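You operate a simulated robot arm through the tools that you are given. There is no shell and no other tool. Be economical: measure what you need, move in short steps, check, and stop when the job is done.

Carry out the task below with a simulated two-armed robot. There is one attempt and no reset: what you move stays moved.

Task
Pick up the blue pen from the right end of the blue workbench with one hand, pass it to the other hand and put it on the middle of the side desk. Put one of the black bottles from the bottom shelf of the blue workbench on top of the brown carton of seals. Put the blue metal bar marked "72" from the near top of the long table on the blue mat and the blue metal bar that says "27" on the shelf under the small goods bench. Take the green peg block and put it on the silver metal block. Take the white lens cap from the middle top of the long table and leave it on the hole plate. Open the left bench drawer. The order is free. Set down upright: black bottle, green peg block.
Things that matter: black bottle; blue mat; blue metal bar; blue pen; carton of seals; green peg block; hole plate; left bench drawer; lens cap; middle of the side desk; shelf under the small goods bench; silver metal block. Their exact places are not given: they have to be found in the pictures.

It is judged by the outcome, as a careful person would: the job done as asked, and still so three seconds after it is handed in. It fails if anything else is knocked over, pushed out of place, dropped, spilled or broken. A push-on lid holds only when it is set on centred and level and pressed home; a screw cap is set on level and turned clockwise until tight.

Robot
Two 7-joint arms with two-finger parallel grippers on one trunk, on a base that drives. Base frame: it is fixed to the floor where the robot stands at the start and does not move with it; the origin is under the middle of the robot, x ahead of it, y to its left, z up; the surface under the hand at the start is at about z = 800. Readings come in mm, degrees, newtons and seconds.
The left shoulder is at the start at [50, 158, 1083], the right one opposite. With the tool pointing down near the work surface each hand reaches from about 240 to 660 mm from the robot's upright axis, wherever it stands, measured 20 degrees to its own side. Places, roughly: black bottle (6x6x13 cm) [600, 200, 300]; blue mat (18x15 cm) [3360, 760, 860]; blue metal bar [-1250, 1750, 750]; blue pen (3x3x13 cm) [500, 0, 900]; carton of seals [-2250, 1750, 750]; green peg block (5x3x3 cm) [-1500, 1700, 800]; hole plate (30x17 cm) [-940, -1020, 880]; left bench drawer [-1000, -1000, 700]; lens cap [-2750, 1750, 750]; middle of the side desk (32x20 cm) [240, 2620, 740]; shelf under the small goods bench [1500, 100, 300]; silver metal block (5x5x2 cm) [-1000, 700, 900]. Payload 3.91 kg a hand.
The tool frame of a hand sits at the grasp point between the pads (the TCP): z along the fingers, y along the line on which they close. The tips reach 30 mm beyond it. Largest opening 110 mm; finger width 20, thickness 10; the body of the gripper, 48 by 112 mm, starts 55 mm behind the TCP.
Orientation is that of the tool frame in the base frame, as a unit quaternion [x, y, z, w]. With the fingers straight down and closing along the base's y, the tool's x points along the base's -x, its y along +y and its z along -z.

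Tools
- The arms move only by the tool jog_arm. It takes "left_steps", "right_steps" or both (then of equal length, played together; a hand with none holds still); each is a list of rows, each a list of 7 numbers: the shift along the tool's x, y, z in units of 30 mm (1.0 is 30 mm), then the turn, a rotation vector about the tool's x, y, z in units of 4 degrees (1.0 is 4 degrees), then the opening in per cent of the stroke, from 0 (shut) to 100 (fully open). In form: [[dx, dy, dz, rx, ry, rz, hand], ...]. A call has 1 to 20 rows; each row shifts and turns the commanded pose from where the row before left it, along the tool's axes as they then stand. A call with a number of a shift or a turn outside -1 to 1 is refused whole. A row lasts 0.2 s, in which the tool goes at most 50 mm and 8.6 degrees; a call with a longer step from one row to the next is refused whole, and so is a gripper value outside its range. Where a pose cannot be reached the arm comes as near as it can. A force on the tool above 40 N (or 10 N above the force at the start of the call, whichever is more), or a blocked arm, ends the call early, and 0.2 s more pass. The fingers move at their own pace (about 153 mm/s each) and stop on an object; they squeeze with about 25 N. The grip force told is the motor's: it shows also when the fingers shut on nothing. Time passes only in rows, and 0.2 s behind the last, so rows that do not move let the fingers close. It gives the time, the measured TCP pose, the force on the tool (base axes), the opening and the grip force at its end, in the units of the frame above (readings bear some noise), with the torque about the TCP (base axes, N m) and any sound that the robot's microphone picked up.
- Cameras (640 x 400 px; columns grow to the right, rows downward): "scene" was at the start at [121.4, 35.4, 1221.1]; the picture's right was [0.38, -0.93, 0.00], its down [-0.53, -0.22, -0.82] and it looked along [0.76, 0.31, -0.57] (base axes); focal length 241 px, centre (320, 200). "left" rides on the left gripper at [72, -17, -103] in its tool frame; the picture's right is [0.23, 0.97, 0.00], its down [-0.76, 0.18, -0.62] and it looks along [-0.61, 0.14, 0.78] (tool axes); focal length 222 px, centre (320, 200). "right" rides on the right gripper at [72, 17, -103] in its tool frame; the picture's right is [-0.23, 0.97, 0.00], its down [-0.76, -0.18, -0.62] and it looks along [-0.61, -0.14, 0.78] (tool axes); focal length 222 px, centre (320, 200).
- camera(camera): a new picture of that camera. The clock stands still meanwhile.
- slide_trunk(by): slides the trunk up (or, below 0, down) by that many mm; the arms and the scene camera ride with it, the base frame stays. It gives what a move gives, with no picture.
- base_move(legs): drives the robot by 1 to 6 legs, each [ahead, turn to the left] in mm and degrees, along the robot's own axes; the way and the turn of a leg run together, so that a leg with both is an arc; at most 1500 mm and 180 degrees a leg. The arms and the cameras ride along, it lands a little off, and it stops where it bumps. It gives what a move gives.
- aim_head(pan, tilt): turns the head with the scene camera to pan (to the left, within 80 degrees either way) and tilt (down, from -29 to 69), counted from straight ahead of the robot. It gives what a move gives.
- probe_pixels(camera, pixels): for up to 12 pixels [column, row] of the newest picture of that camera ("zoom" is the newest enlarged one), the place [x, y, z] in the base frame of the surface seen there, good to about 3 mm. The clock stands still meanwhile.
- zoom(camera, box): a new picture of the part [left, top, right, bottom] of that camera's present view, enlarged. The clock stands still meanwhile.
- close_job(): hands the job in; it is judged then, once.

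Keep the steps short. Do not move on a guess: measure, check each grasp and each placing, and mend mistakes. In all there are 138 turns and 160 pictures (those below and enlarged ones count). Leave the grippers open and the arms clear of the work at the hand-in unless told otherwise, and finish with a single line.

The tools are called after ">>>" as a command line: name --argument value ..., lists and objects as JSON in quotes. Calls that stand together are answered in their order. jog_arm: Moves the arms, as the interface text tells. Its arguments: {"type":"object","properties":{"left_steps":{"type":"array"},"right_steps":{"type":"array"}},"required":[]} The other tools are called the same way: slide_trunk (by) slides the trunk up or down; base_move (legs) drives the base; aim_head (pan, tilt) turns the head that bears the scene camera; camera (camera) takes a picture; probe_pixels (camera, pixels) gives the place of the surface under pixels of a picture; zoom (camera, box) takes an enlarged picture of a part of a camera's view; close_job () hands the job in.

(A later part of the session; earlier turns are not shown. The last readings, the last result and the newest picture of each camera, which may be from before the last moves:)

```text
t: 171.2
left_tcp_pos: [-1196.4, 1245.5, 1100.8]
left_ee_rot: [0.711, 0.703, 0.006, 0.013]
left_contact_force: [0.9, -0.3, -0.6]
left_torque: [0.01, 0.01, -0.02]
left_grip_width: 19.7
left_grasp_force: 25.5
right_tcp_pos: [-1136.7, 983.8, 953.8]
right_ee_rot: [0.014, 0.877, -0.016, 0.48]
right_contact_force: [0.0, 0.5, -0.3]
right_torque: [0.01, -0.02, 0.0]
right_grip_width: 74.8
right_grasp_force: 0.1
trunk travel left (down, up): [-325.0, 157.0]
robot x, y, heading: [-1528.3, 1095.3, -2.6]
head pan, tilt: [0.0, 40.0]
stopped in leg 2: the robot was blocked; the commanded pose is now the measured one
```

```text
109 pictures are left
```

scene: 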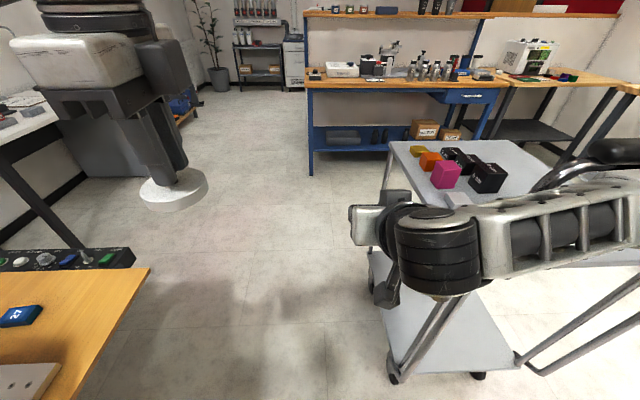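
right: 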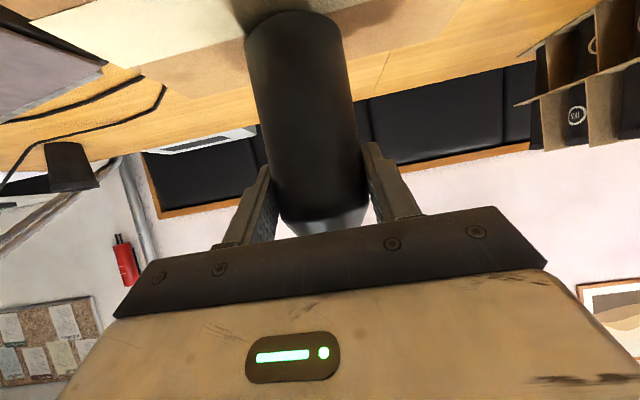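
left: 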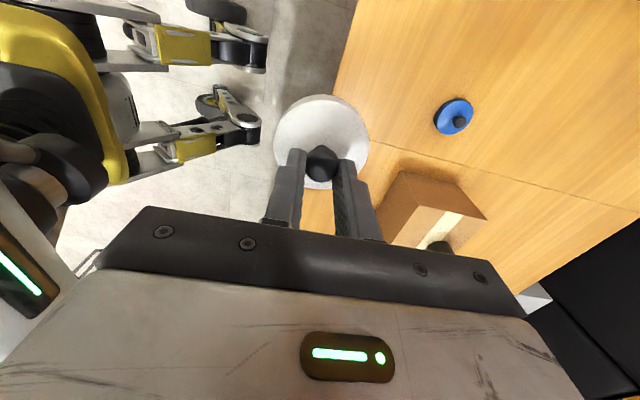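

The right arm touched the cart handle. Back off straight and look at the cart.

>>> base_move --legs '[[-120, 0]]'

>>> aim_head --pan -25 --tilt 30

>>> camera --camera "scene"

>>> zoom --camera "scene" --box '[250, 60, 450, 200]'

```text
t: 172.5
left_tcp_pos: [-1291.0, 1242.6, 1092.8]
left_ee_rot: [0.712, 0.702, 0.001, 0.0]
left_contact_force: [-0.3, 0.3, -0.2]
left_torque: [0.02, -0.01, -0.04]
left_grip_width: 19.8
left_grasp_force: 25.3
right_tcp_pos: [-1234.5, 982.8, 941.4]
right_ee_rot: [0.014, 0.882, -0.011, 0.47]
right_contact_force: [0.7, 0.4, -0.3]
right_torque: [0.04, 0.0, 0.01]
right_grip_width: 74.7
right_grasp_force: 0.1
trunk travel left (down, up): [-325.0, 157.0]
robot x, y, heading: [-1643.1, 1096.0, -1.8]
head pan, tilt: [0.0, 40.0]
```

```text
t: 173.4
left_tcp_pos: [-1289.5, 1242.7, 1091.8]
left_ee_rot: [0.712, 0.703, 0.0, 0.0]
left_contact_force: [-0.3, -0.3, -0.6]
left_torque: [-0.02, -0.01, -0.01]
left_grip_width: 19.5
left_grasp_force: 24.5
right_tcp_pos: [-1235.0, 982.4, 941.3]
right_ee_rot: [0.014, 0.883, -0.01, 0.469]
right_contact_force: [0.6, 0.4, -0.2]
right_torque: [-0.01, -0.04, -0.03]
right_grip_width: 74.9
right_grasp_force: 0.1
trunk travel left (down, up): [-325.0, 157.0]
robot x, y, heading: [-1643.0, 1096.9, -2.2]
head pan, tilt: [-25.0, 30.0]
```

```text
108 pictures are left
```

scene: 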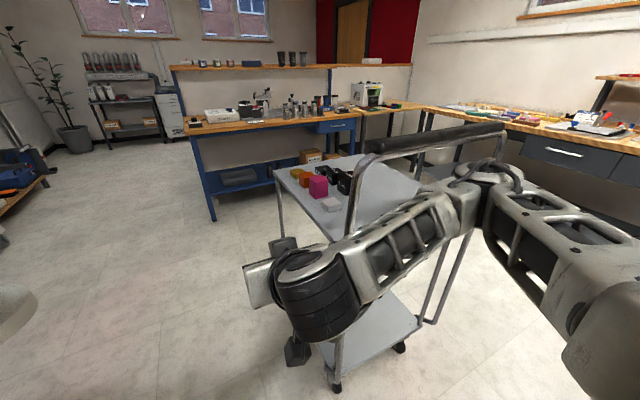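

```text
2.86 times, centred on (350, 130) of scene
```

zoom: 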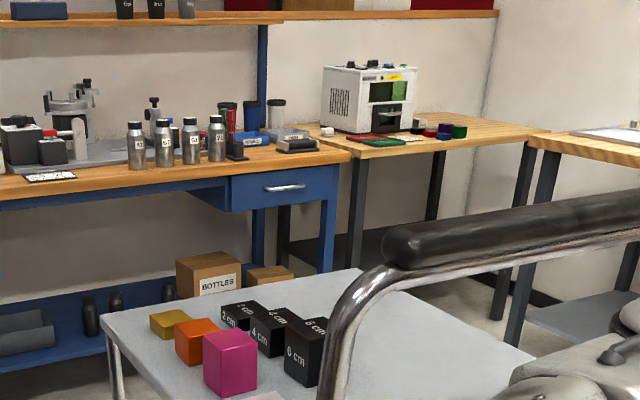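

Blocks on the cart stand undisturbed; a silver flat block is at (331,204). Probe the cart to see whether it moved.

>>> probe_pixels --camera "scene" --pixels '[[355, 190], [348, 225], [276, 170], [331, 204], [327, 209], [420, 142], [370, 160], [318, 185], [335, 365], [362, 157], [470, 182], [500, 135]]'

>>> zoom --camera "scene" --box '[270, 150, 370, 230]'

```text
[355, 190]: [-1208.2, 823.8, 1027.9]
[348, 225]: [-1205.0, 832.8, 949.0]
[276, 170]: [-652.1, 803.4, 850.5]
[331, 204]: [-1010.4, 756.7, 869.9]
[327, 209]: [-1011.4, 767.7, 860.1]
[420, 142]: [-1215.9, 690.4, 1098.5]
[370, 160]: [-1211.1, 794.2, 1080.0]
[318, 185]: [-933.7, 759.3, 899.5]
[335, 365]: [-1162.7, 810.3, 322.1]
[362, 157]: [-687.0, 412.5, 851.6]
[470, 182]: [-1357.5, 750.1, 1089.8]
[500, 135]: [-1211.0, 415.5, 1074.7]
```

```text
5.00 times, centred on (320, 190) of scene
```

zoom: 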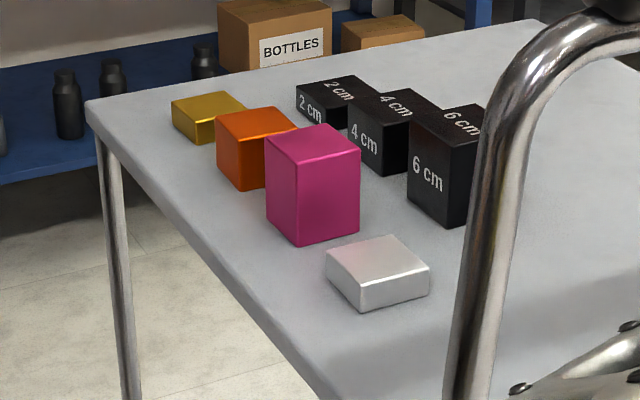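

The cart has not moved. Silver block top z≈870 near (-1005,750). Turn here to face the long table and look at the peg board.

>>> base_move --legs '[[0, 92.2]]'

>>> aim_head --pan -20 --tilt 40

>>> camera --camera "scene"

```text
t: 174.8
left_tcp_pos: [-1322.9, 1290.2, 1090.8]
left_ee_rot: [0.654, 0.756, 0.006, -0.008]
left_contact_force: [0.1, 0.2, -0.8]
left_torque: [0.01, 0.03, 0.02]
left_grip_width: 19.9
left_grasp_force: 24.6
right_tcp_pos: [-1219.0, 1054.3, 939.5]
right_ee_rot: [-0.066, 0.88, 0.036, 0.469]
right_contact_force: [-0.4, 0.1, -0.7]
right_torque: [0.0, -0.02, 0.03]
right_grip_width: 74.6
right_grasp_force: 0.1
trunk travel left (down, up): [-325.0, 157.0]
robot x, y, heading: [-1645.8, 1093.8, 8.4]
head pan, tilt: [-25.0, 30.0]
stopped in leg 1: the robot was blocked; the commanded pose is now the measured one
```

```text
t: 175.5
left_tcp_pos: [-1322.4, 1289.3, 1090.9]
left_ee_rot: [0.654, 0.756, 0.005, -0.008]
left_contact_force: [-0.4, 0.0, 0.3]
left_torque: [-0.04, 0.03, -0.04]
left_grip_width: 19.5
left_grasp_force: 25.3
right_tcp_pos: [-1220.0, 1054.5, 939.5]
right_ee_rot: [-0.065, 0.881, 0.036, 0.467]
right_contact_force: [-0.6, 0.4, 0.0]
right_torque: [0.01, -0.02, -0.02]
right_grip_width: 74.8
right_grasp_force: 0.1
trunk travel left (down, up): [-325.0, 157.0]
robot x, y, heading: [-1641.5, 1092.8, 7.9]
head pan, tilt: [-20.0, 40.0]
```

```text
105 pictures are left
```

scene: 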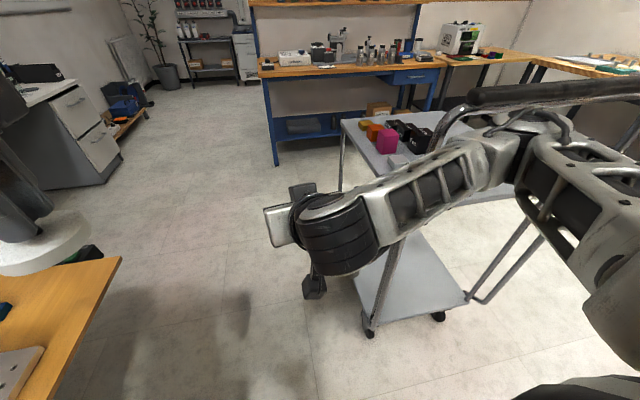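

The right elbow is close behind the cart handle; back off 250 mm, then turn.

>>> base_move --legs '[[-30, -6], [-270, 0], [0, 88]]'

>>> camera --camera "scene"

```text
t: 181.8
left_tcp_pos: [-2106.5, 1420.5, 1089.6]
left_ee_rot: [-0.015, 1.0, -0.001, -0.005]
left_contact_force: [0.6, -1.0, 0.9]
left_torque: [0.01, 0.03, 0.0]
left_grip_width: 19.7
left_grasp_force: 24.7
right_tcp_pos: [-1857.0, 1494.8, 941.1]
right_ee_rot: [0.636, -0.612, -0.336, -0.328]
right_contact_force: [0.4, -0.2, -0.1]
right_torque: [0.0, 0.01, 0.04]
right_grip_width: 74.5
right_grasp_force: 0.1
trunk travel left (down, up): [-325.0, 157.0]
robot x, y, heading: [-1940.6, 1076.2, 91.7]
head pan, tilt: [-20.0, 40.0]
```

```text
104 pictures are left
```

scene: 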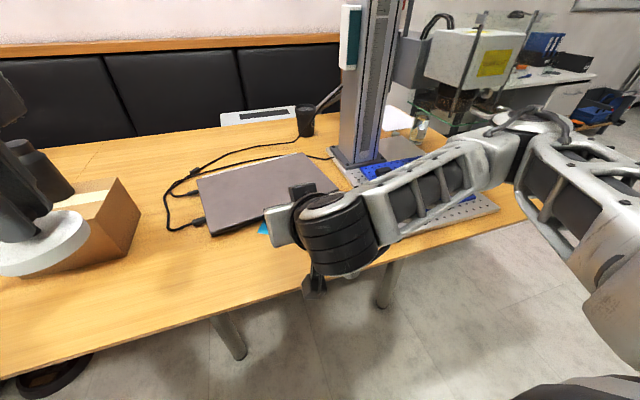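

Raise the trunk so the elbows clear the cart handle, then reposition to about x=-1560 facing the table.

>>> slide_trunk --by 155

>>> base_move --legs '[[0, -90], [380, 0], [0, 88.5]]'

>>> camera --camera "scene"

```text
t: 183.6
left_tcp_pos: [-2105.2, 1419.2, 1244.8]
left_ee_rot: [-0.016, 1.0, -0.002, -0.004]
left_contact_force: [0.1, -0.5, -0.6]
left_torque: [0.01, 0.01, 0.02]
left_grip_width: 19.7
left_grasp_force: 25.5
right_tcp_pos: [-1857.1, 1495.2, 1096.0]
right_ee_rot: [0.636, -0.613, -0.335, -0.328]
right_contact_force: [-0.6, -0.1, 0.5]
right_torque: [0.03, 0.03, -0.02]
right_grip_width: 75.0
right_grasp_force: 0.0
trunk travel left (down, up): [-480.0, 2.0]
robot x, y, heading: [-1944.5, 1077.7, 91.4]
head pan, tilt: [-20.0, 40.0]
```

```text
t: 193.6
left_tcp_pos: [-1710.1, 1430.0, 1244.5]
left_ee_rot: [0.002, 1.0, -0.001, -0.005]
left_contact_force: [0.2, 0.3, 0.1]
left_torque: [-0.02, 0.0, -0.01]
left_grip_width: 19.7
left_grasp_force: 25.0
right_tcp_pos: [-1460.6, 1496.6, 1095.9]
right_ee_rot: [0.625, -0.624, -0.33, -0.334]
right_contact_force: [0.1, 0.0, -0.5]
right_torque: [-0.02, 0.02, -0.01]
right_grip_width: 74.9
right_grasp_force: 0.1
trunk travel left (down, up): [-480.0, 2.0]
robot x, y, heading: [-1559.4, 1085.8, 89.2]
head pan, tilt: [-20.0, 40.0]
```

```text
103 pictures are left
```

scene: 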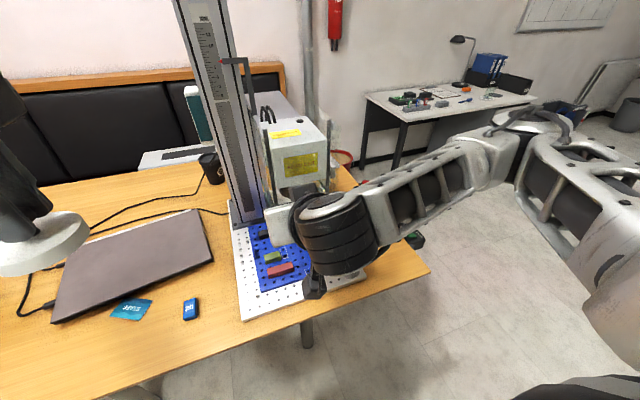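

Green peg block at (272,257). Zoom and probe around it.

>>> zoom --camera "scene" --box '[220, 120, 340, 310]'

>>> probe_pixels --camera "scene" --pixels '[[272, 256], [266, 260], [278, 254], [272, 261], [282, 269], [262, 236], [275, 181], [300, 165], [305, 190], [272, 140], [245, 150], [240, 225]]'

```text
2.11 times, centred on (280, 215) of scene
```

zoom: 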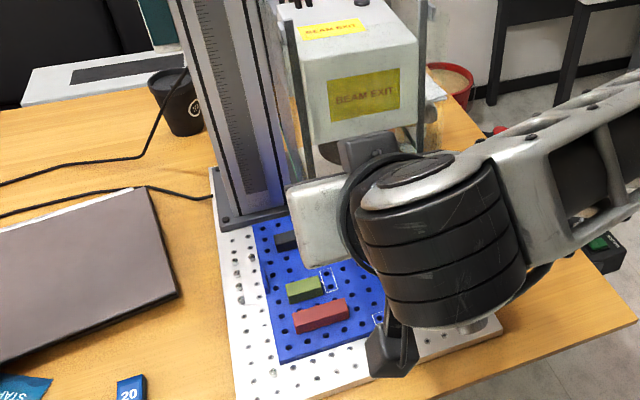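

```text
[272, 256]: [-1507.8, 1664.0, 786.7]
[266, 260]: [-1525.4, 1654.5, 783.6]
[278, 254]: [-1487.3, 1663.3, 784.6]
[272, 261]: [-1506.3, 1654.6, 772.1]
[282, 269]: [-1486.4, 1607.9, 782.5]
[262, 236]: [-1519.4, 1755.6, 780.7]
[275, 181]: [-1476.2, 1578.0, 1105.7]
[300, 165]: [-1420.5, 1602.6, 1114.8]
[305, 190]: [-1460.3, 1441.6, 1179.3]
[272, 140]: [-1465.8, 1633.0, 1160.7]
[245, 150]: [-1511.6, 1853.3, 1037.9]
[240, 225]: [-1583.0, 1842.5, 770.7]
```

Green block centre ≈(-1506,1664), top z≈786; the machine head/guard overhangs right of x≈-1476 above z≈960. I'll tilt the right hand to 45° and come in low from the front: first straight down, then forward to a pre-grasp.

>>> jog_arm --right_steps '[[0, 0.5, 0, 0, 0.92, 0, 70], [0, 0.5, 0, 0, 0.92, 0, 70], [0, 0.5, 0, 0, 0.91, 0, 70], [0.825, 0, 0.825, 0, 0, 0, 70], [0.825, 0, 0.825, 0, 0, 0, 70], [0.825, 0, 0.825, 0, 0, 0, 70], [0.825, 0, 0.825, 0, 0, 0, 70], [0.825, 0, 0.825, 0, 0, 0, 70], [0.825, 0, 0.825, 0, 0, 0, 70], [0.825, 0, 0.825, 0, 0, 0, 70], [-0.57, 0, 0.57, 0, 0, 0, 70], [-0.57, 0, 0.57, 0, 0, 0, 70], [0, 0, 0, 0, 0, 0, 70]]'

>>> camera --camera "right"

>>> camera --camera "scene"

```text
t: 196.4
left_tcp_pos: [-1711.2, 1428.4, 1245.5]
left_ee_rot: [0.001, 1.0, -0.002, -0.005]
left_contact_force: [0.1, -0.7, 0.1]
left_torque: [0.0, 0.0, -0.02]
left_grip_width: 19.9
left_grasp_force: 24.8
right_tcp_pos: [-1502.6, 1545.6, 851.5]
right_ee_rot: [0.654, -0.653, -0.268, -0.273]
right_contact_force: [0.0, 1.1, -0.5]
right_torque: [-0.02, -0.02, 0.01]
right_grip_width: 77.3
right_grasp_force: 0.1
trunk travel left (down, up): [-480.0, 2.0]
robot x, y, heading: [-1556.8, 1080.5, 89.5]
head pan, tilt: [-20.0, 40.0]
```

```text
101 pictures are left
```

right: 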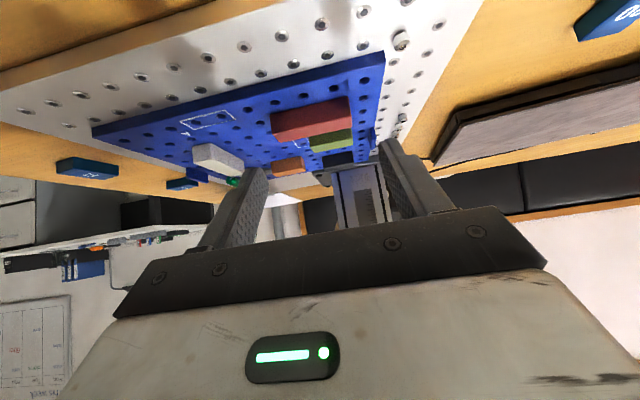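

```text
100 pictures are left
```

scene: 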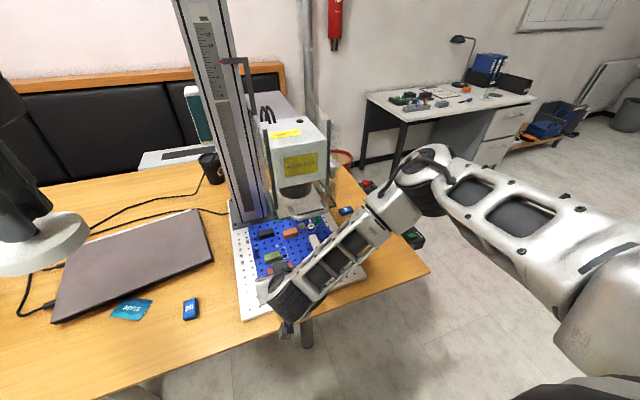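

Probe the block from the right camera.

>>> zoom --camera "right" --box '[240, 70, 400, 180]'

>>> probe_pixels --camera "right" --pixels '[[330, 138], [311, 146], [350, 133], [330, 146], [310, 118], [346, 108], [275, 135], [362, 120], [288, 163], [338, 158], [300, 125]]'

```text
3.64 times, centred on (320, 125) of right
```

zoom: 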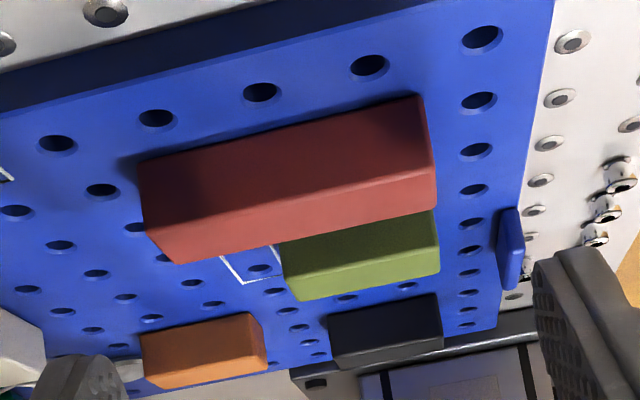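

```text
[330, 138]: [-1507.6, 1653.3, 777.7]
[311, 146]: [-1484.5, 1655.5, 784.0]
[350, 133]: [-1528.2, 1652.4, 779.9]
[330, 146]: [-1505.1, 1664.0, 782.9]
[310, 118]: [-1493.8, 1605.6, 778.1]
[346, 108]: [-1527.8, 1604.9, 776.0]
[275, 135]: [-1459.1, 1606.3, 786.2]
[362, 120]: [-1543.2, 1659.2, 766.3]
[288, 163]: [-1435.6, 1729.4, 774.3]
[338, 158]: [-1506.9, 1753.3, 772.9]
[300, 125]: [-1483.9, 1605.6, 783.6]
```

Block x −1530…−1480, front y 1652, board top z≈766. Go forward level, then straight down, then close.

>>> jog_arm --right_steps '[[-0.63, 0.05, 0.63, 0, 0, 0, 60], [-0.63, 0.05, 0.63, 0, 0, 0, 60], [-0.63, 0.05, 0.63, 0, 0, 0, 60], [-0.63, 0, 0.63, 0, 0, 0, 60], [0.4, 0, 0.4, 0, 0, 0, 60], [0.4, 0, 0.4, 0, 0, 0, 60], [0, 0, 0, 0, 0, 0, 60]]'

>>> zoom --camera "right" --box '[200, 60, 460, 220]'

>>> zoom --camera "scene" --box '[220, 170, 380, 310]'

```text
t: 198.0
left_tcp_pos: [-1710.6, 1430.0, 1244.8]
left_ee_rot: [0.002, 1.0, -0.002, -0.006]
left_contact_force: [-0.4, -1.2, 0.3]
left_torque: [-0.03, 0.02, -0.02]
left_grip_width: 19.6
left_grasp_force: 25.3
right_tcp_pos: [-1506.9, 1654.2, 816.1]
right_ee_rot: [-0.653, 0.654, 0.268, 0.273]
right_contact_force: [0.6, 0.2, 0.4]
right_torque: [-0.01, 0.03, 0.01]
right_grip_width: 65.7
right_grasp_force: 0.0
trunk travel left (down, up): [-480.0, 2.0]
robot x, y, heading: [-1561.6, 1083.1, 89.2]
head pan, tilt: [-20.0, 40.0]
```

```text
2.46 times, centred on (330, 140) of right
```

zoom: 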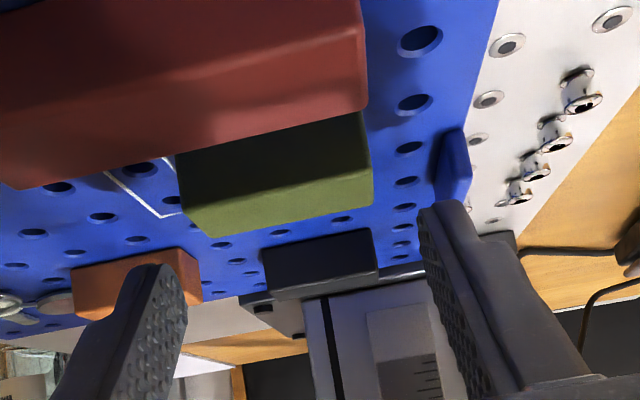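

```text
2.86 times, centred on (300, 240) of scene
```

zoom: 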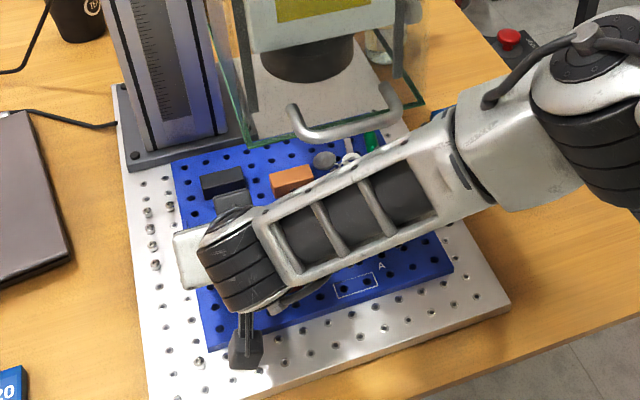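

Aligned. Lower the last 17 mm, close, and read.

>>> jog_arm --right_steps '[[0, 0, 0, 0, 0, 0, 57], [0.2, 0, 0.2, 0, 0, 0, 57], [0.2, 0, 0.2, 0, 0, 0, 57], [0, 0, 0, 0, 0, 0, 57], [0, 0, 0, 0, 0, 0, 0], [0, 0, 0, 0, 0, 0, 0], [0, 0, 0, 0, 0, 0, 0]]'

>>> zoom --camera "right" --box '[200, 60, 460, 220]'

```text
t: 199.6
left_tcp_pos: [-1710.5, 1429.6, 1243.8]
left_ee_rot: [0.001, 1.0, -0.001, -0.006]
left_contact_force: [0.5, -0.5, -0.9]
left_torque: [0.0, -0.01, 0.03]
left_grip_width: 19.8
left_grasp_force: 25.3
right_tcp_pos: [-1507.1, 1652.0, 799.8]
right_ee_rot: [-0.653, 0.653, 0.268, 0.274]
right_contact_force: [-0.2, -0.2, 0.1]
right_torque: [0.03, -0.02, 0.02]
right_grip_width: 46.8
right_grasp_force: 25.2
trunk travel left (down, up): [-480.0, 2.0]
robot x, y, heading: [-1556.8, 1088.5, 89.4]
head pan, tilt: [-20.0, 40.0]
```

```text
2.46 times, centred on (330, 140) of right
```

zoom: 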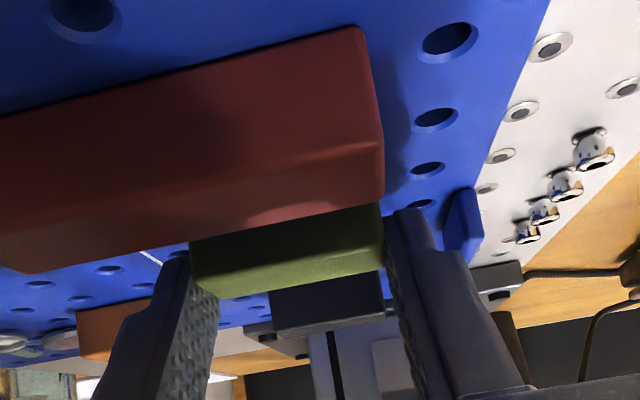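

Held (46.8 mm). Pull straight up 50 mm and check that the peg comes free.

>>> jog_arm --right_steps '[[-0.236, 0, -0.236, 0, 0, 0, 0], [-0.236, 0, -0.236, 0, 0, 0, 0], [-0.236, 0, -0.236, 0, 0, 0, 0], [-0.236, 0, -0.236, 0, 0, 0, 0], [-0.236, 0, -0.236, 0, 0, 0, 0], [0, 0, 0, 0, 0, 0, 0]]'

>>> zoom --camera "right" --box '[200, 20, 460, 220]'

```text
t: 201.0
left_tcp_pos: [-1710.7, 1429.0, 1244.1]
left_ee_rot: [0.002, 1.0, -0.001, -0.005]
left_contact_force: [-0.3, -0.4, 0.0]
left_torque: [0.02, 0.0, 0.01]
left_grip_width: 19.6
left_grasp_force: 24.6
right_tcp_pos: [-1506.8, 1651.5, 849.3]
right_ee_rot: [-0.653, 0.653, 0.268, 0.273]
right_contact_force: [-0.1, -0.2, -0.9]
right_torque: [-0.01, -0.01, 0.0]
right_grip_width: 46.6
right_grasp_force: 24.9
trunk travel left (down, up): [-480.0, 2.0]
robot x, y, heading: [-1559.3, 1081.0, 89.5]
head pan, tilt: [-20.0, 40.0]
```

```text
2.00 times, centred on (330, 120) of right
```

zoom: 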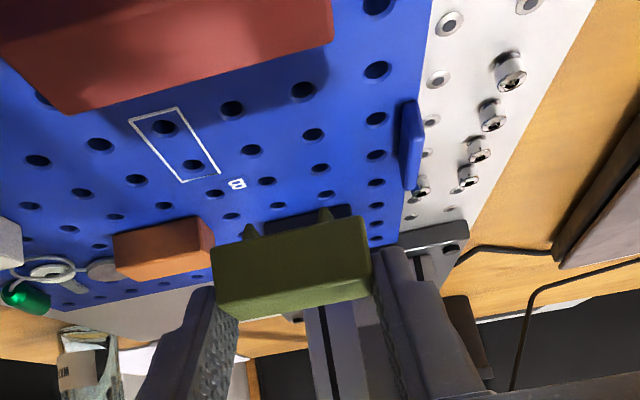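

The peg block is free (two short pegs below). Draw it back out from under the guard and raise it, then look at its underside.

>>> jog_arm --right_steps '[[0.59, 0, -0.59, 0, 0, 0, 0], [0.59, 0, -0.59, 0, 0, 0, 0], [0.59, 0, -0.59, 0, 0, 0, 0], [0.59, 0, -0.59, 0, 0, 0, 0], [0.59, 0, -0.59, 0, 0, 0, 0], [0.59, 0, -0.59, 0, 0, 0, 0], [0, 0, -0.9, 0, 0, 0, 0], [-0.6, 0, -0.7, 0, 0, 0, 0], [-0.6, 0, -0.7, 0, 0, 0, 0], [-0.6, 0, -0.7, 0, 0, 0, 0], [-0.6, 0, -0.7, 0, 0, 0, 0], [-0.6, 0, -0.7, 0, 0, 0, 0]]'

>>> camera --camera "scene"

>>> zoom --camera "right" --box '[240, 80, 420, 200]'

```text
t: 203.6
left_tcp_pos: [-1710.0, 1429.3, 1244.4]
left_ee_rot: [0.002, 1.0, 0.0, -0.005]
left_contact_force: [0.7, -0.4, -0.1]
left_torque: [0.0, 0.01, 0.0]
left_grip_width: 19.5
left_grasp_force: 24.6
right_tcp_pos: [-1508.0, 1470.4, 1008.6]
right_ee_rot: [0.654, -0.653, -0.269, -0.273]
right_contact_force: [0.2, -0.7, -0.8]
right_torque: [0.03, 0.01, 0.02]
right_grip_width: 46.8
right_grasp_force: 24.9
trunk travel left (down, up): [-480.0, 2.0]
robot x, y, heading: [-1560.7, 1081.7, 89.5]
head pan, tilt: [-20.0, 40.0]
```

```text
94 pictures are left
```

scene: 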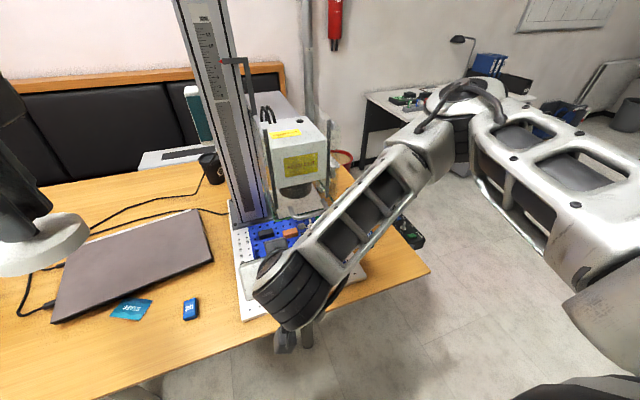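

```text
3.33 times, centred on (330, 140) of right
```

zoom: 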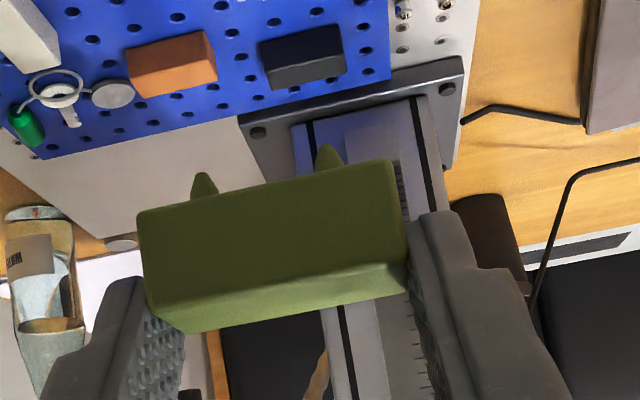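

Pegs are short tapered ones. Next: drive (trunk raised) along the corridor past the cart to its open +y side near (-775,1265).

>>> base_move --legs '[[0, -50], [130, 0], [0, -40], [300, 0], [0, 15], [400, 0]]'

```text
t: 213.7
left_tcp_pos: [-470.4, 1490.8, 1244.9]
left_ee_rot: [0.614, 0.79, 0.002, -0.006]
left_contact_force: [0.2, 0.1, 0.2]
left_torque: [-0.02, 0.03, 0.0]
left_grip_width: 19.2
left_grasp_force: 24.9
right_tcp_pos: [-380.1, 1305.5, 1007.3]
right_ee_rot: [-0.115, 0.917, 0.044, 0.379]
right_contact_force: [0.7, 0.4, 0.4]
right_torque: [-0.03, 0.03, 0.04]
right_grip_width: 46.8
right_grasp_force: 25.3
trunk travel left (down, up): [-480.0, 2.0]
robot x, y, heading: [-765.3, 1256.2, 13.8]
head pan, tilt: [-20.0, 40.0]
```

>>> base_move --legs '[[0, -113.8]]'

>>> aim_head --pan -10 --tilt 45

>>> camera --camera "scene"

```text
t: 218.9
left_tcp_pos: [-678.0, 891.4, 1246.4]
left_ee_rot: [0.996, -0.089, 0.005, -0.001]
left_contact_force: [-0.5, 0.1, -0.6]
left_torque: [0.01, -0.01, -0.01]
left_grip_width: 19.3
left_grasp_force: 24.1
right_tcp_pos: [-884.0, 885.5, 1007.0]
right_ee_rot: [0.708, 0.594, -0.295, 0.243]
right_contact_force: [-0.4, 0.0, 0.1]
right_torque: [0.02, 0.01, 0.03]
right_grip_width: 46.8
right_grasp_force: 24.9
trunk travel left (down, up): [-480.0, 2.0]
robot x, y, heading: [-766.7, 1260.9, -100.5]
head pan, tilt: [-20.0, 40.0]
```

```text
t: 219.6
left_tcp_pos: [-676.2, 890.6, 1245.4]
left_ee_rot: [0.996, -0.09, 0.005, 0.0]
left_contact_force: [-0.3, -0.3, -0.2]
left_torque: [-0.02, -0.02, -0.02]
left_grip_width: 19.2
left_grasp_force: 25.5
right_tcp_pos: [-883.6, 885.8, 1007.5]
right_ee_rot: [0.709, 0.593, -0.296, 0.244]
right_contact_force: [-0.5, -0.4, -0.5]
right_torque: [-0.02, -0.01, 0.01]
right_grip_width: 46.7
right_grasp_force: 25.3
trunk travel left (down, up): [-480.0, 2.0]
robot x, y, heading: [-761.7, 1256.5, -100.7]
head pan, tilt: [-10.0, 45.0]
```

```text
92 pictures are left
```

scene: 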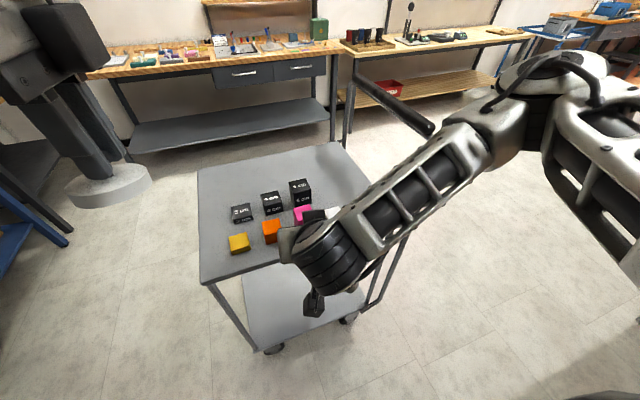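

>>> camera --camera "right"

>>> zoom --camera "scene" --box '[220, 160, 400, 280]'

```text
91 pictures are left
```

right: 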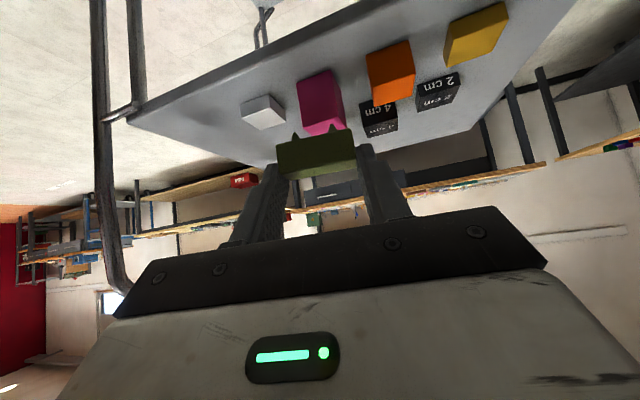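

```text
3.33 times, centred on (310, 220) of scene
```

zoom: 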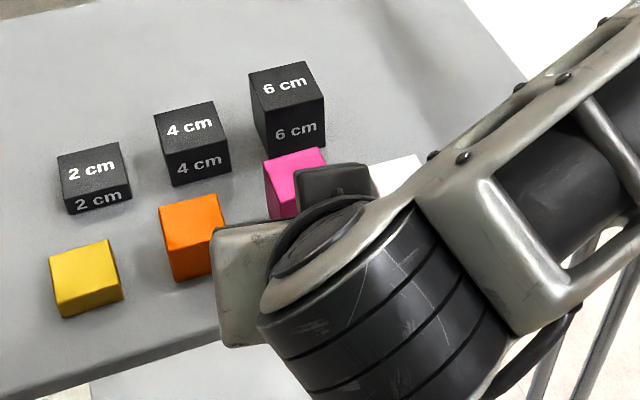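

Probe the silver block, magenta block and the peg block's pegs from the right camera.

>>> probe_pixels --camera "right" --pixels '[[262, 103], [245, 108], [278, 98], [262, 120], [265, 97], [285, 118], [315, 95], [303, 120], [317, 150], [300, 137], [330, 137], [312, 168]]'

>>> zoom --camera "right" --box '[220, 50, 380, 190]'

```text
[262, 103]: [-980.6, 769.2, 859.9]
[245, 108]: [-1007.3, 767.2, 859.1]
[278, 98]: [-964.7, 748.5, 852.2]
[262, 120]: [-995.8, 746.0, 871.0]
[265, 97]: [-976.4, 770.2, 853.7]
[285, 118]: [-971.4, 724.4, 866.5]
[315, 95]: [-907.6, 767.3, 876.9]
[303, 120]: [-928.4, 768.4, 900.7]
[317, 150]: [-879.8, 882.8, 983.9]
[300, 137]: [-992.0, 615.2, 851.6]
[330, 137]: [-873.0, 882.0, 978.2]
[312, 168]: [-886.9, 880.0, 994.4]
```

```text
2.86 times, centred on (300, 120) of right
```

zoom: 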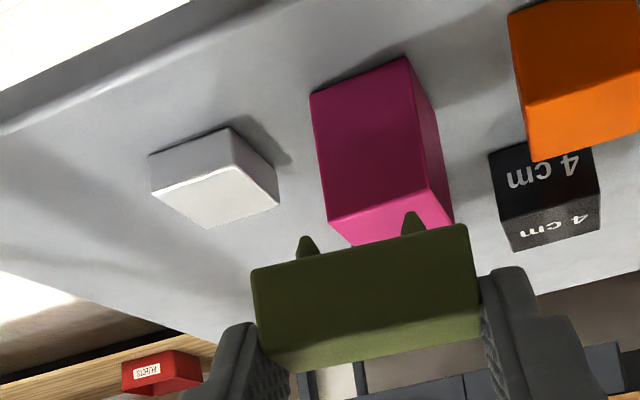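

>>> probe_pixels --camera "right" --pixels '[[300, 90], [301, 100], [306, 125], [330, 85], [335, 120], [331, 100], [322, 130], [336, 110]]'

```text
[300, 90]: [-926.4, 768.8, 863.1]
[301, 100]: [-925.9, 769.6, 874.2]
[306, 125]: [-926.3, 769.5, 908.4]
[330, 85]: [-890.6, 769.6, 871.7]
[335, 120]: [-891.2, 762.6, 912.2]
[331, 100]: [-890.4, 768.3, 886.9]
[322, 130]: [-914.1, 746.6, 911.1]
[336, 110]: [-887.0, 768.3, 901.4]
```

Silver block centre ≈(-996,744), top 870; magenta block is clear to the side. Move the peg block over it, pegs ~10 mm above.

>>> jog_arm --right_steps '[[0, -0.93, 0, 0, 0, 0, 0], [0, -0.93, 0, 0, 0, 0, 0], [0, -0.94, 0, 0, 0, 0, 0], [-0.25, 0, 0.895, 0, 0, 0, 0], [-0.25, 0, 0.895, 0, 0, 0, 0], [-0.25, 0, 0.895, 0, 0, 0, 0], [-0.25, 0, 0.895, 0, 0, 0, 0], [-0.25, 0, 0.895, 0, 0, 0, 0], [-0.26, 0, 0.895, 0, 0, 0, 0], [0, 0, 0, 0, 0, 0, 0]]'

>>> camera --camera "right"

>>> camera --camera "scene"

```text
t: 221.8
left_tcp_pos: [-678.4, 891.2, 1245.0]
left_ee_rot: [0.996, -0.09, 0.005, -0.001]
left_contact_force: [-0.1, -0.3, -0.5]
left_torque: [0.0, 0.0, 0.01]
left_grip_width: 19.5
left_grasp_force: 24.9
right_tcp_pos: [-994.1, 756.8, 923.9]
right_ee_rot: [0.708, 0.593, -0.296, 0.243]
right_contact_force: [-1.0, 0.5, 0.0]
right_torque: [-0.01, -0.03, 0.0]
right_grip_width: 46.5
right_grasp_force: 24.6
trunk travel left (down, up): [-480.0, 2.0]
robot x, y, heading: [-766.9, 1259.5, -100.7]
head pan, tilt: [-10.0, 45.0]
```

```text
88 pictures are left
```

right: 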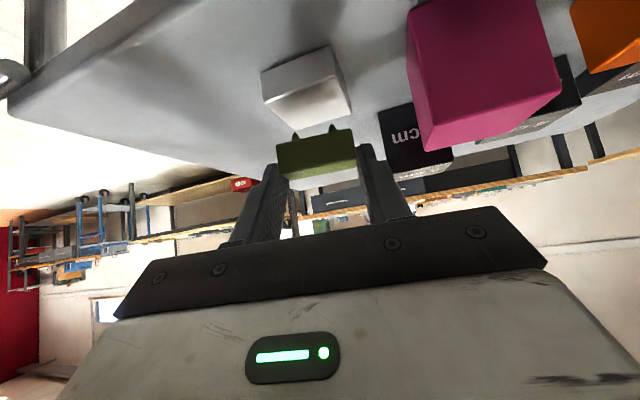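

```text
87 pictures are left
```

scene: 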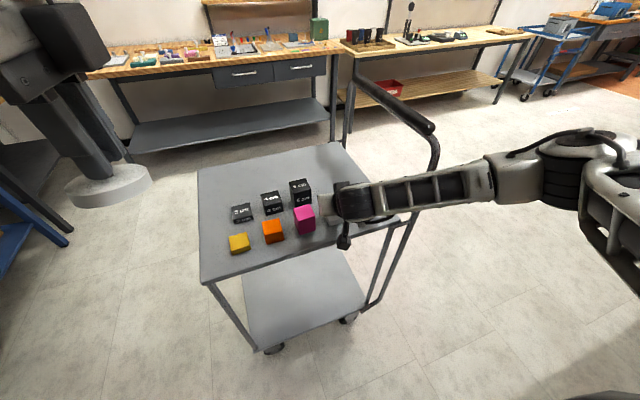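

>>> zoom --camera "right" --box '[250, 60, 380, 200]'

>>> probe_pixels --camera "zoom" --pixels '[[318, 270], [250, 265], [405, 250], [282, 212], [370, 195], [283, 224], [371, 208], [310, 120], [300, 310]]'

```text
2.86 times, centred on (315, 130) of right
```

zoom: 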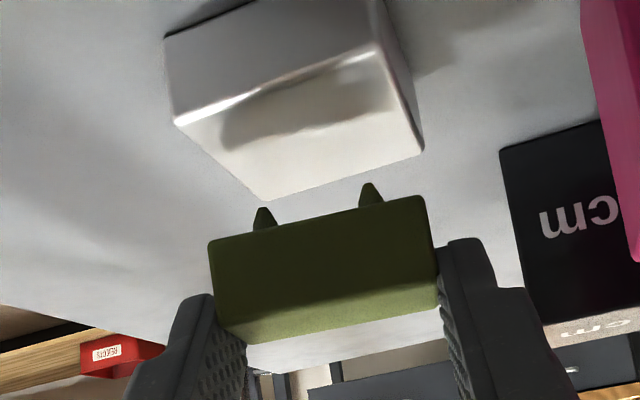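

```text
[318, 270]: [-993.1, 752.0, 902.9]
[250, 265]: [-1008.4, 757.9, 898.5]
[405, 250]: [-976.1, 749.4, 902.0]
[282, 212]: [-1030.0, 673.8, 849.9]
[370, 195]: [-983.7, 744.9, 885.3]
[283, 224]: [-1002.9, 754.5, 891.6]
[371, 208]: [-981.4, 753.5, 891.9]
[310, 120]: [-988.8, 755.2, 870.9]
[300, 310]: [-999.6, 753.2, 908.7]
```

Positions agree. Lower 8 mm and read.

>>> jog_arm --right_steps '[[0.095, 0, 0.095, 0, 0, 0, 0], [0.095, 0, 0.095, 0, 0, 0, 0], [0, 0, 0, 0, 0, 0, 0]]'

>>> jog_arm --right_steps '[[0.047, 0, 0.047, 0, 0, 0, 0], [0, 0, 0, 0, 0, 0, 0]]'

>>> jog_arm --right_steps '[[0.047, 0, 0.047, 0, 0, 0, 0], [0, 0, 0, 0, 0, 0, 0]]'

```text
t: 222.6
left_tcp_pos: [-677.6, 889.7, 1245.6]
left_ee_rot: [0.996, -0.09, 0.005, -0.001]
left_contact_force: [-0.7, 0.6, -1.0]
left_torque: [0.0, 0.04, 0.03]
left_grip_width: 19.5
left_grasp_force: 24.9
right_tcp_pos: [-992.7, 757.1, 916.9]
right_ee_rot: [0.708, 0.594, -0.295, 0.243]
right_contact_force: [0.5, 0.3, 0.4]
right_torque: [0.01, -0.01, 0.01]
right_grip_width: 46.6
right_grasp_force: 24.8
trunk travel left (down, up): [-480.0, 2.0]
robot x, y, heading: [-763.0, 1261.0, -100.6]
head pan, tilt: [-10.0, 45.0]
```

```text
t: 223.2
left_tcp_pos: [-677.4, 889.0, 1246.4]
left_ee_rot: [0.996, -0.089, 0.005, 0.0]
left_contact_force: [-0.2, -0.3, -0.2]
left_torque: [0.03, -0.01, 0.0]
left_grip_width: 19.5
left_grasp_force: 25.2
right_tcp_pos: [-993.6, 756.4, 914.8]
right_ee_rot: [0.708, 0.594, -0.295, 0.244]
right_contact_force: [0.2, -0.1, -0.6]
right_torque: [0.01, -0.02, -0.01]
right_grip_width: 46.8
right_grasp_force: 25.3
trunk travel left (down, up): [-480.0, 2.0]
robot x, y, heading: [-767.5, 1256.2, -100.9]
head pan, tilt: [-10.0, 45.0]
```

```text
t: 223.8
left_tcp_pos: [-676.6, 890.1, 1244.5]
left_ee_rot: [0.996, -0.089, 0.005, 0.0]
left_contact_force: [-0.3, 0.5, 0.0]
left_torque: [0.03, -0.04, 0.01]
left_grip_width: 19.4
left_grasp_force: 25.1
right_tcp_pos: [-993.9, 757.0, 915.1]
right_ee_rot: [0.708, 0.593, -0.296, 0.243]
right_contact_force: [-0.4, 0.6, -0.9]
right_torque: [0.02, -0.02, -0.01]
right_grip_width: 46.9
right_grasp_force: 25.1
trunk travel left (down, up): [-480.0, 2.0]
robot x, y, heading: [-767.8, 1254.2, -100.5]
head pan, tilt: [-10.0, 45.0]
```

No contact yet; continue.

>>> jog_arm --right_steps '[[0.047, 0, 0.047, 0, 0, 0, 0], [0, 0, 0, 0, 0, 0, 0]]'

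>>> jog_arm --right_steps '[[0.047, 0, 0.047, 0, 0, 0, 0], [0, 0, 0, 0, 0, 0, 0]]'

>>> zoom --camera "right" --box '[250, 60, 380, 200]'

```text
t: 224.4
left_tcp_pos: [-677.3, 891.0, 1245.8]
left_ee_rot: [0.996, -0.09, 0.005, -0.001]
left_contact_force: [0.9, 0.7, -0.6]
left_torque: [-0.02, 0.01, -0.03]
left_grip_width: 19.5
left_grasp_force: 25.1
right_tcp_pos: [-993.6, 757.4, 912.0]
right_ee_rot: [0.709, 0.593, -0.296, 0.243]
right_contact_force: [0.2, 0.0, 4.5]
right_torque: [-0.06, -0.04, -0.01]
right_grip_width: 46.8
right_grasp_force: 25.4
trunk travel left (down, up): [-480.0, 2.0]
robot x, y, heading: [-768.9, 1257.1, -100.6]
head pan, tilt: [-10.0, 45.0]
```

```text
t: 225.0
left_tcp_pos: [-677.2, 891.4, 1245.8]
left_ee_rot: [0.996, -0.089, 0.005, 0.001]
left_contact_force: [-0.1, 0.4, 0.1]
left_torque: [-0.01, 0.03, 0.02]
left_grip_width: 19.7
left_grasp_force: 25.2
right_tcp_pos: [-992.9, 757.3, 912.4]
right_ee_rot: [0.708, 0.592, -0.297, 0.245]
right_contact_force: [-1.9, 3.3, 15.9]
right_torque: [-0.11, 0.05, -0.05]
right_grip_width: 46.7
right_grasp_force: 25.1
trunk travel left (down, up): [-480.0, 2.0]
robot x, y, heading: [-766.7, 1257.9, -100.5]
head pan, tilt: [-10.0, 45.0]
```

```text
2.86 times, centred on (315, 130) of right
```

zoom: 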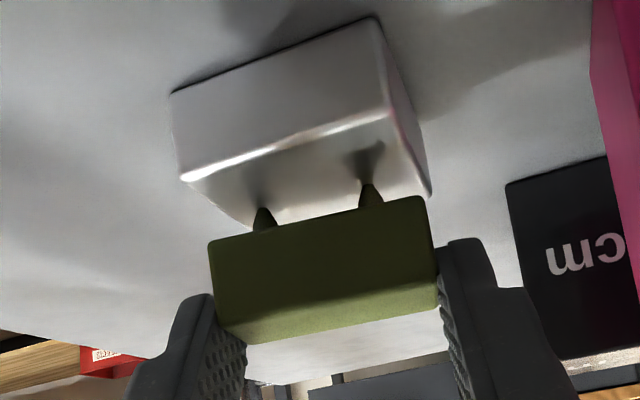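

The pegs touch the silver block (16 N), so it has to stand on its two pegs. Ease the pressure to a few newtons, then open very gradually so it stays balanced.

>>> jog_arm --right_steps '[[-0.05, 0, -0.05, 0, 0, 0, 0], [0, 0, 0, 0, 0, 0, 0], [0, 0, 0, 0, 0, 0, 0]]'

```text
t: 225.8
left_tcp_pos: [-677.4, 890.9, 1244.8]
left_ee_rot: [0.996, -0.089, 0.006, -0.001]
left_contact_force: [0.9, -0.5, -0.1]
left_torque: [0.03, 0.01, 0.01]
left_grip_width: 19.7
left_grasp_force: 25.1
right_tcp_pos: [-993.0, 757.5, 911.5]
right_ee_rot: [0.708, 0.593, -0.296, 0.244]
right_contact_force: [-0.6, -1.9, 10.2]
right_torque: [-0.26, -0.05, -0.02]
right_grip_width: 46.9
right_grasp_force: 25.4
trunk travel left (down, up): [-480.0, 2.0]
robot x, y, heading: [-767.7, 1256.1, -100.5]
head pan, tilt: [-10.0, 45.0]
```

>>> jog_arm --right_steps '[[-0.03, 0, -0.03, 0, 0, 0, 0], [0, 0, 0, 0, 0, 0, 0], [0, 0, 0, 0, 0, 0, 0]]'

>>> zoom --camera "right" --box '[250, 60, 380, 200]'

```text
t: 226.6
left_tcp_pos: [-678.6, 890.7, 1244.6]
left_ee_rot: [0.996, -0.089, 0.005, -0.001]
left_contact_force: [-1.6, 0.0, -0.2]
left_torque: [0.0, -0.01, -0.01]
left_grip_width: 19.4
left_grasp_force: 24.5
right_tcp_pos: [-992.9, 757.9, 912.4]
right_ee_rot: [0.709, 0.593, -0.295, 0.242]
right_contact_force: [0.4, -0.3, 3.9]
right_torque: [-0.1, -0.08, 0.03]
right_grip_width: 46.6
right_grasp_force: 25.3
trunk travel left (down, up): [-480.0, 2.0]
robot x, y, heading: [-769.7, 1255.4, -100.7]
head pan, tilt: [-10.0, 45.0]
```

```text
2.86 times, centred on (315, 130) of right
```

zoom: 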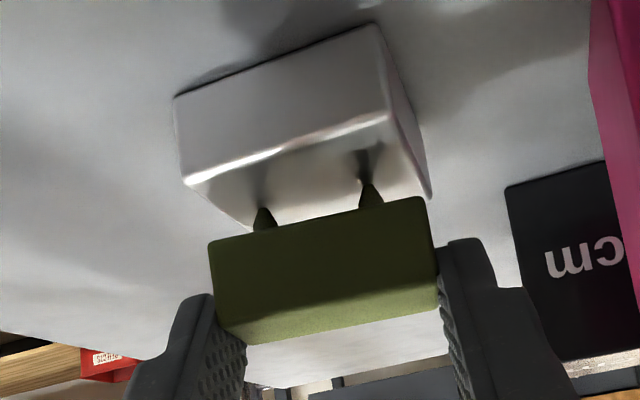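

Light contact 4 N. Open slowly in 1 % steps.

>>> jog_arm --right_steps '[[0, 0, 0, 0, 0, 0, 42], [0, 0, 0, 0, 0, 0, 43], [0, 0, 0, 0, 0, 0, 44], [0, 0, 0, 0, 0, 0, 45], [0, 0, 0, 0, 0, 0, 46], [0, 0, 0, 0, 0, 0, 48], [0, 0, 0, 0, 0, 0, 51], [0, 0, 0, 0, 0, 0, 54], [0, 0, 0, 0, 0, 0, 57], [0, 0, 0, 0, 0, 0, 57]]'

>>> zoom --camera "right" --box '[250, 60, 380, 200]'

```text
t: 228.8
left_tcp_pos: [-677.5, 890.9, 1245.0]
left_ee_rot: [0.996, -0.09, 0.006, 0.001]
left_contact_force: [0.3, 0.0, 0.2]
left_torque: [0.04, 0.0, 0.03]
left_grip_width: 19.4
left_grasp_force: 25.0
right_tcp_pos: [-993.9, 758.3, 912.2]
right_ee_rot: [0.708, 0.593, -0.296, 0.243]
right_contact_force: [0.0, 0.4, 0.1]
right_torque: [-0.01, 0.05, 0.01]
right_grip_width: 62.8
right_grasp_force: 0.0
trunk travel left (down, up): [-480.0, 2.0]
robot x, y, heading: [-765.4, 1259.3, -100.7]
head pan, tilt: [-10.0, 45.0]
```

```text
2.86 times, centred on (315, 130) of right
```

zoom: 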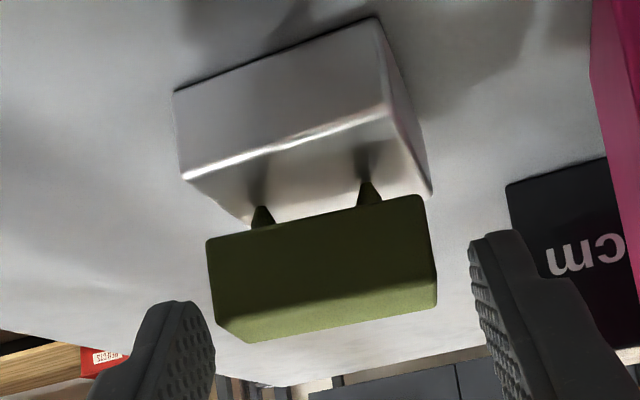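

It stands on its pegs. Withdraw straight back along the fingers, slowly.

>>> jog_arm --right_steps '[[0, 0, -0.3, 0, 0, 0, 57], [0, 0, -0.4, 0, 0, 0, 57], [0, 0, -0.5, 0, 0, 0, 57], [0, 0, -0.8, 0, 0, 0, 57], [0, 0, -0.9, 0, 0, 0, 57], [0, 0, -0.9, 0, 0, 0, 57], [0, 0, -0.9, 0, 0, 0, 57], [0, 0, -0.9, 0, 0, 0, 57], [0, 0.3, -0.9, 0, 0, 0, 57], [0, 0.6, -0.6, 0, 0, 0, 57], [0, 0.8, -0.3, 0, 0, 0, 57]]'

>>> camera --camera "right"

```text
t: 231.2
left_tcp_pos: [-676.4, 890.4, 1244.8]
left_ee_rot: [0.996, -0.09, 0.004, -0.002]
left_contact_force: [-0.1, -0.2, -0.2]
left_torque: [0.03, -0.01, 0.01]
left_grip_width: 19.4
left_grasp_force: 25.0
right_tcp_pos: [-912.6, 902.3, 1071.8]
right_ee_rot: [0.708, 0.594, -0.295, 0.242]
right_contact_force: [1.3, 0.5, -0.4]
right_torque: [0.01, -0.02, -0.01]
right_grip_width: 63.0
right_grasp_force: 0.0
trunk travel left (down, up): [-480.0, 2.0]
robot x, y, heading: [-761.9, 1255.1, -100.5]
head pan, tilt: [-10.0, 45.0]
```

```text
82 pictures are left
```

right: 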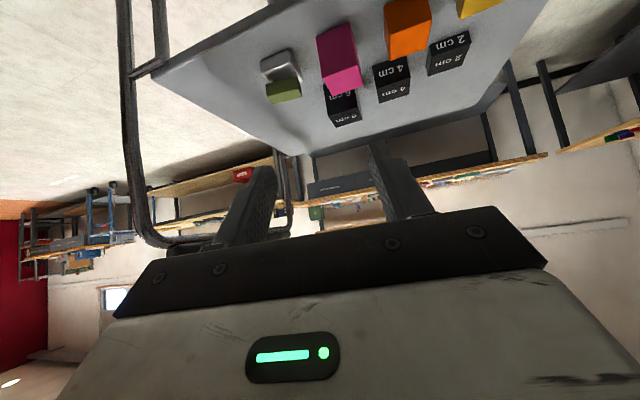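

The peg block stands upright on the silver block. Drive round the cart toward the bench with the drawers.

>>> base_move --legs '[[0, 55.5], [850, 0], [0, -45], [750, 0], [0, -40]]'

>>> aim_head --pan 0 --tilt 25

>>> camera --camera "scene"

```text
t: 236.1
left_tcp_pos: [-197.2, 907.1, 1245.8]
left_ee_rot: [0.926, 0.377, 0.004, -0.005]
left_contact_force: [-0.5, -0.2, -0.7]
left_torque: [0.03, 0.0, 0.04]
left_grip_width: 19.4
left_grasp_force: 24.8
right_tcp_pos: [-342.0, 721.7, 1070.3]
right_ee_rot: [0.356, 0.853, -0.148, 0.351]
right_contact_force: [0.3, 0.2, -0.4]
right_torque: [-0.01, -0.02, 0.0]
right_grip_width: 62.8
right_grasp_force: 0.0
trunk travel left (down, up): [-480.0, 2.0]
robot x, y, heading: [-512.9, 1085.2, -46.5]
head pan, tilt: [-10.0, 45.0]
stopped in leg 2: the robot was blocked; the commanded pose is now the measured one
```

```text
t: 236.9
left_tcp_pos: [-197.2, 908.8, 1245.2]
left_ee_rot: [0.926, 0.378, 0.003, -0.003]
left_contact_force: [0.0, 0.2, 0.7]
left_torque: [0.03, 0.01, -0.01]
left_grip_width: 19.5
left_grasp_force: 24.8
right_tcp_pos: [-341.0, 723.7, 1071.2]
right_ee_rot: [0.355, 0.853, -0.149, 0.352]
right_contact_force: [0.1, -0.1, -0.2]
right_torque: [-0.01, -0.02, 0.01]
right_grip_width: 62.6
right_grasp_force: 0.1
trunk travel left (down, up): [-480.0, 2.0]
robot x, y, heading: [-510.0, 1081.2, -46.2]
head pan, tilt: [0.0, 25.0]
```

```text
81 pictures are left
```

scene: 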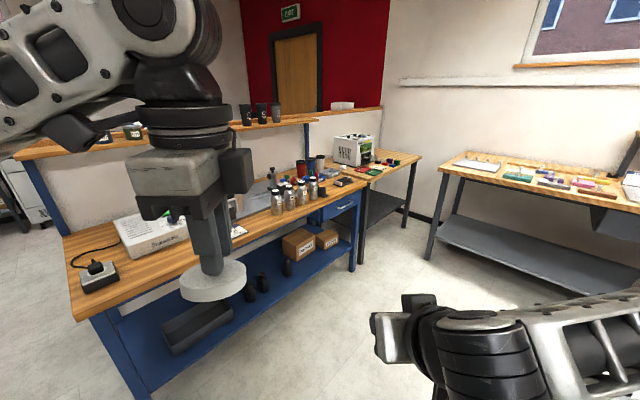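

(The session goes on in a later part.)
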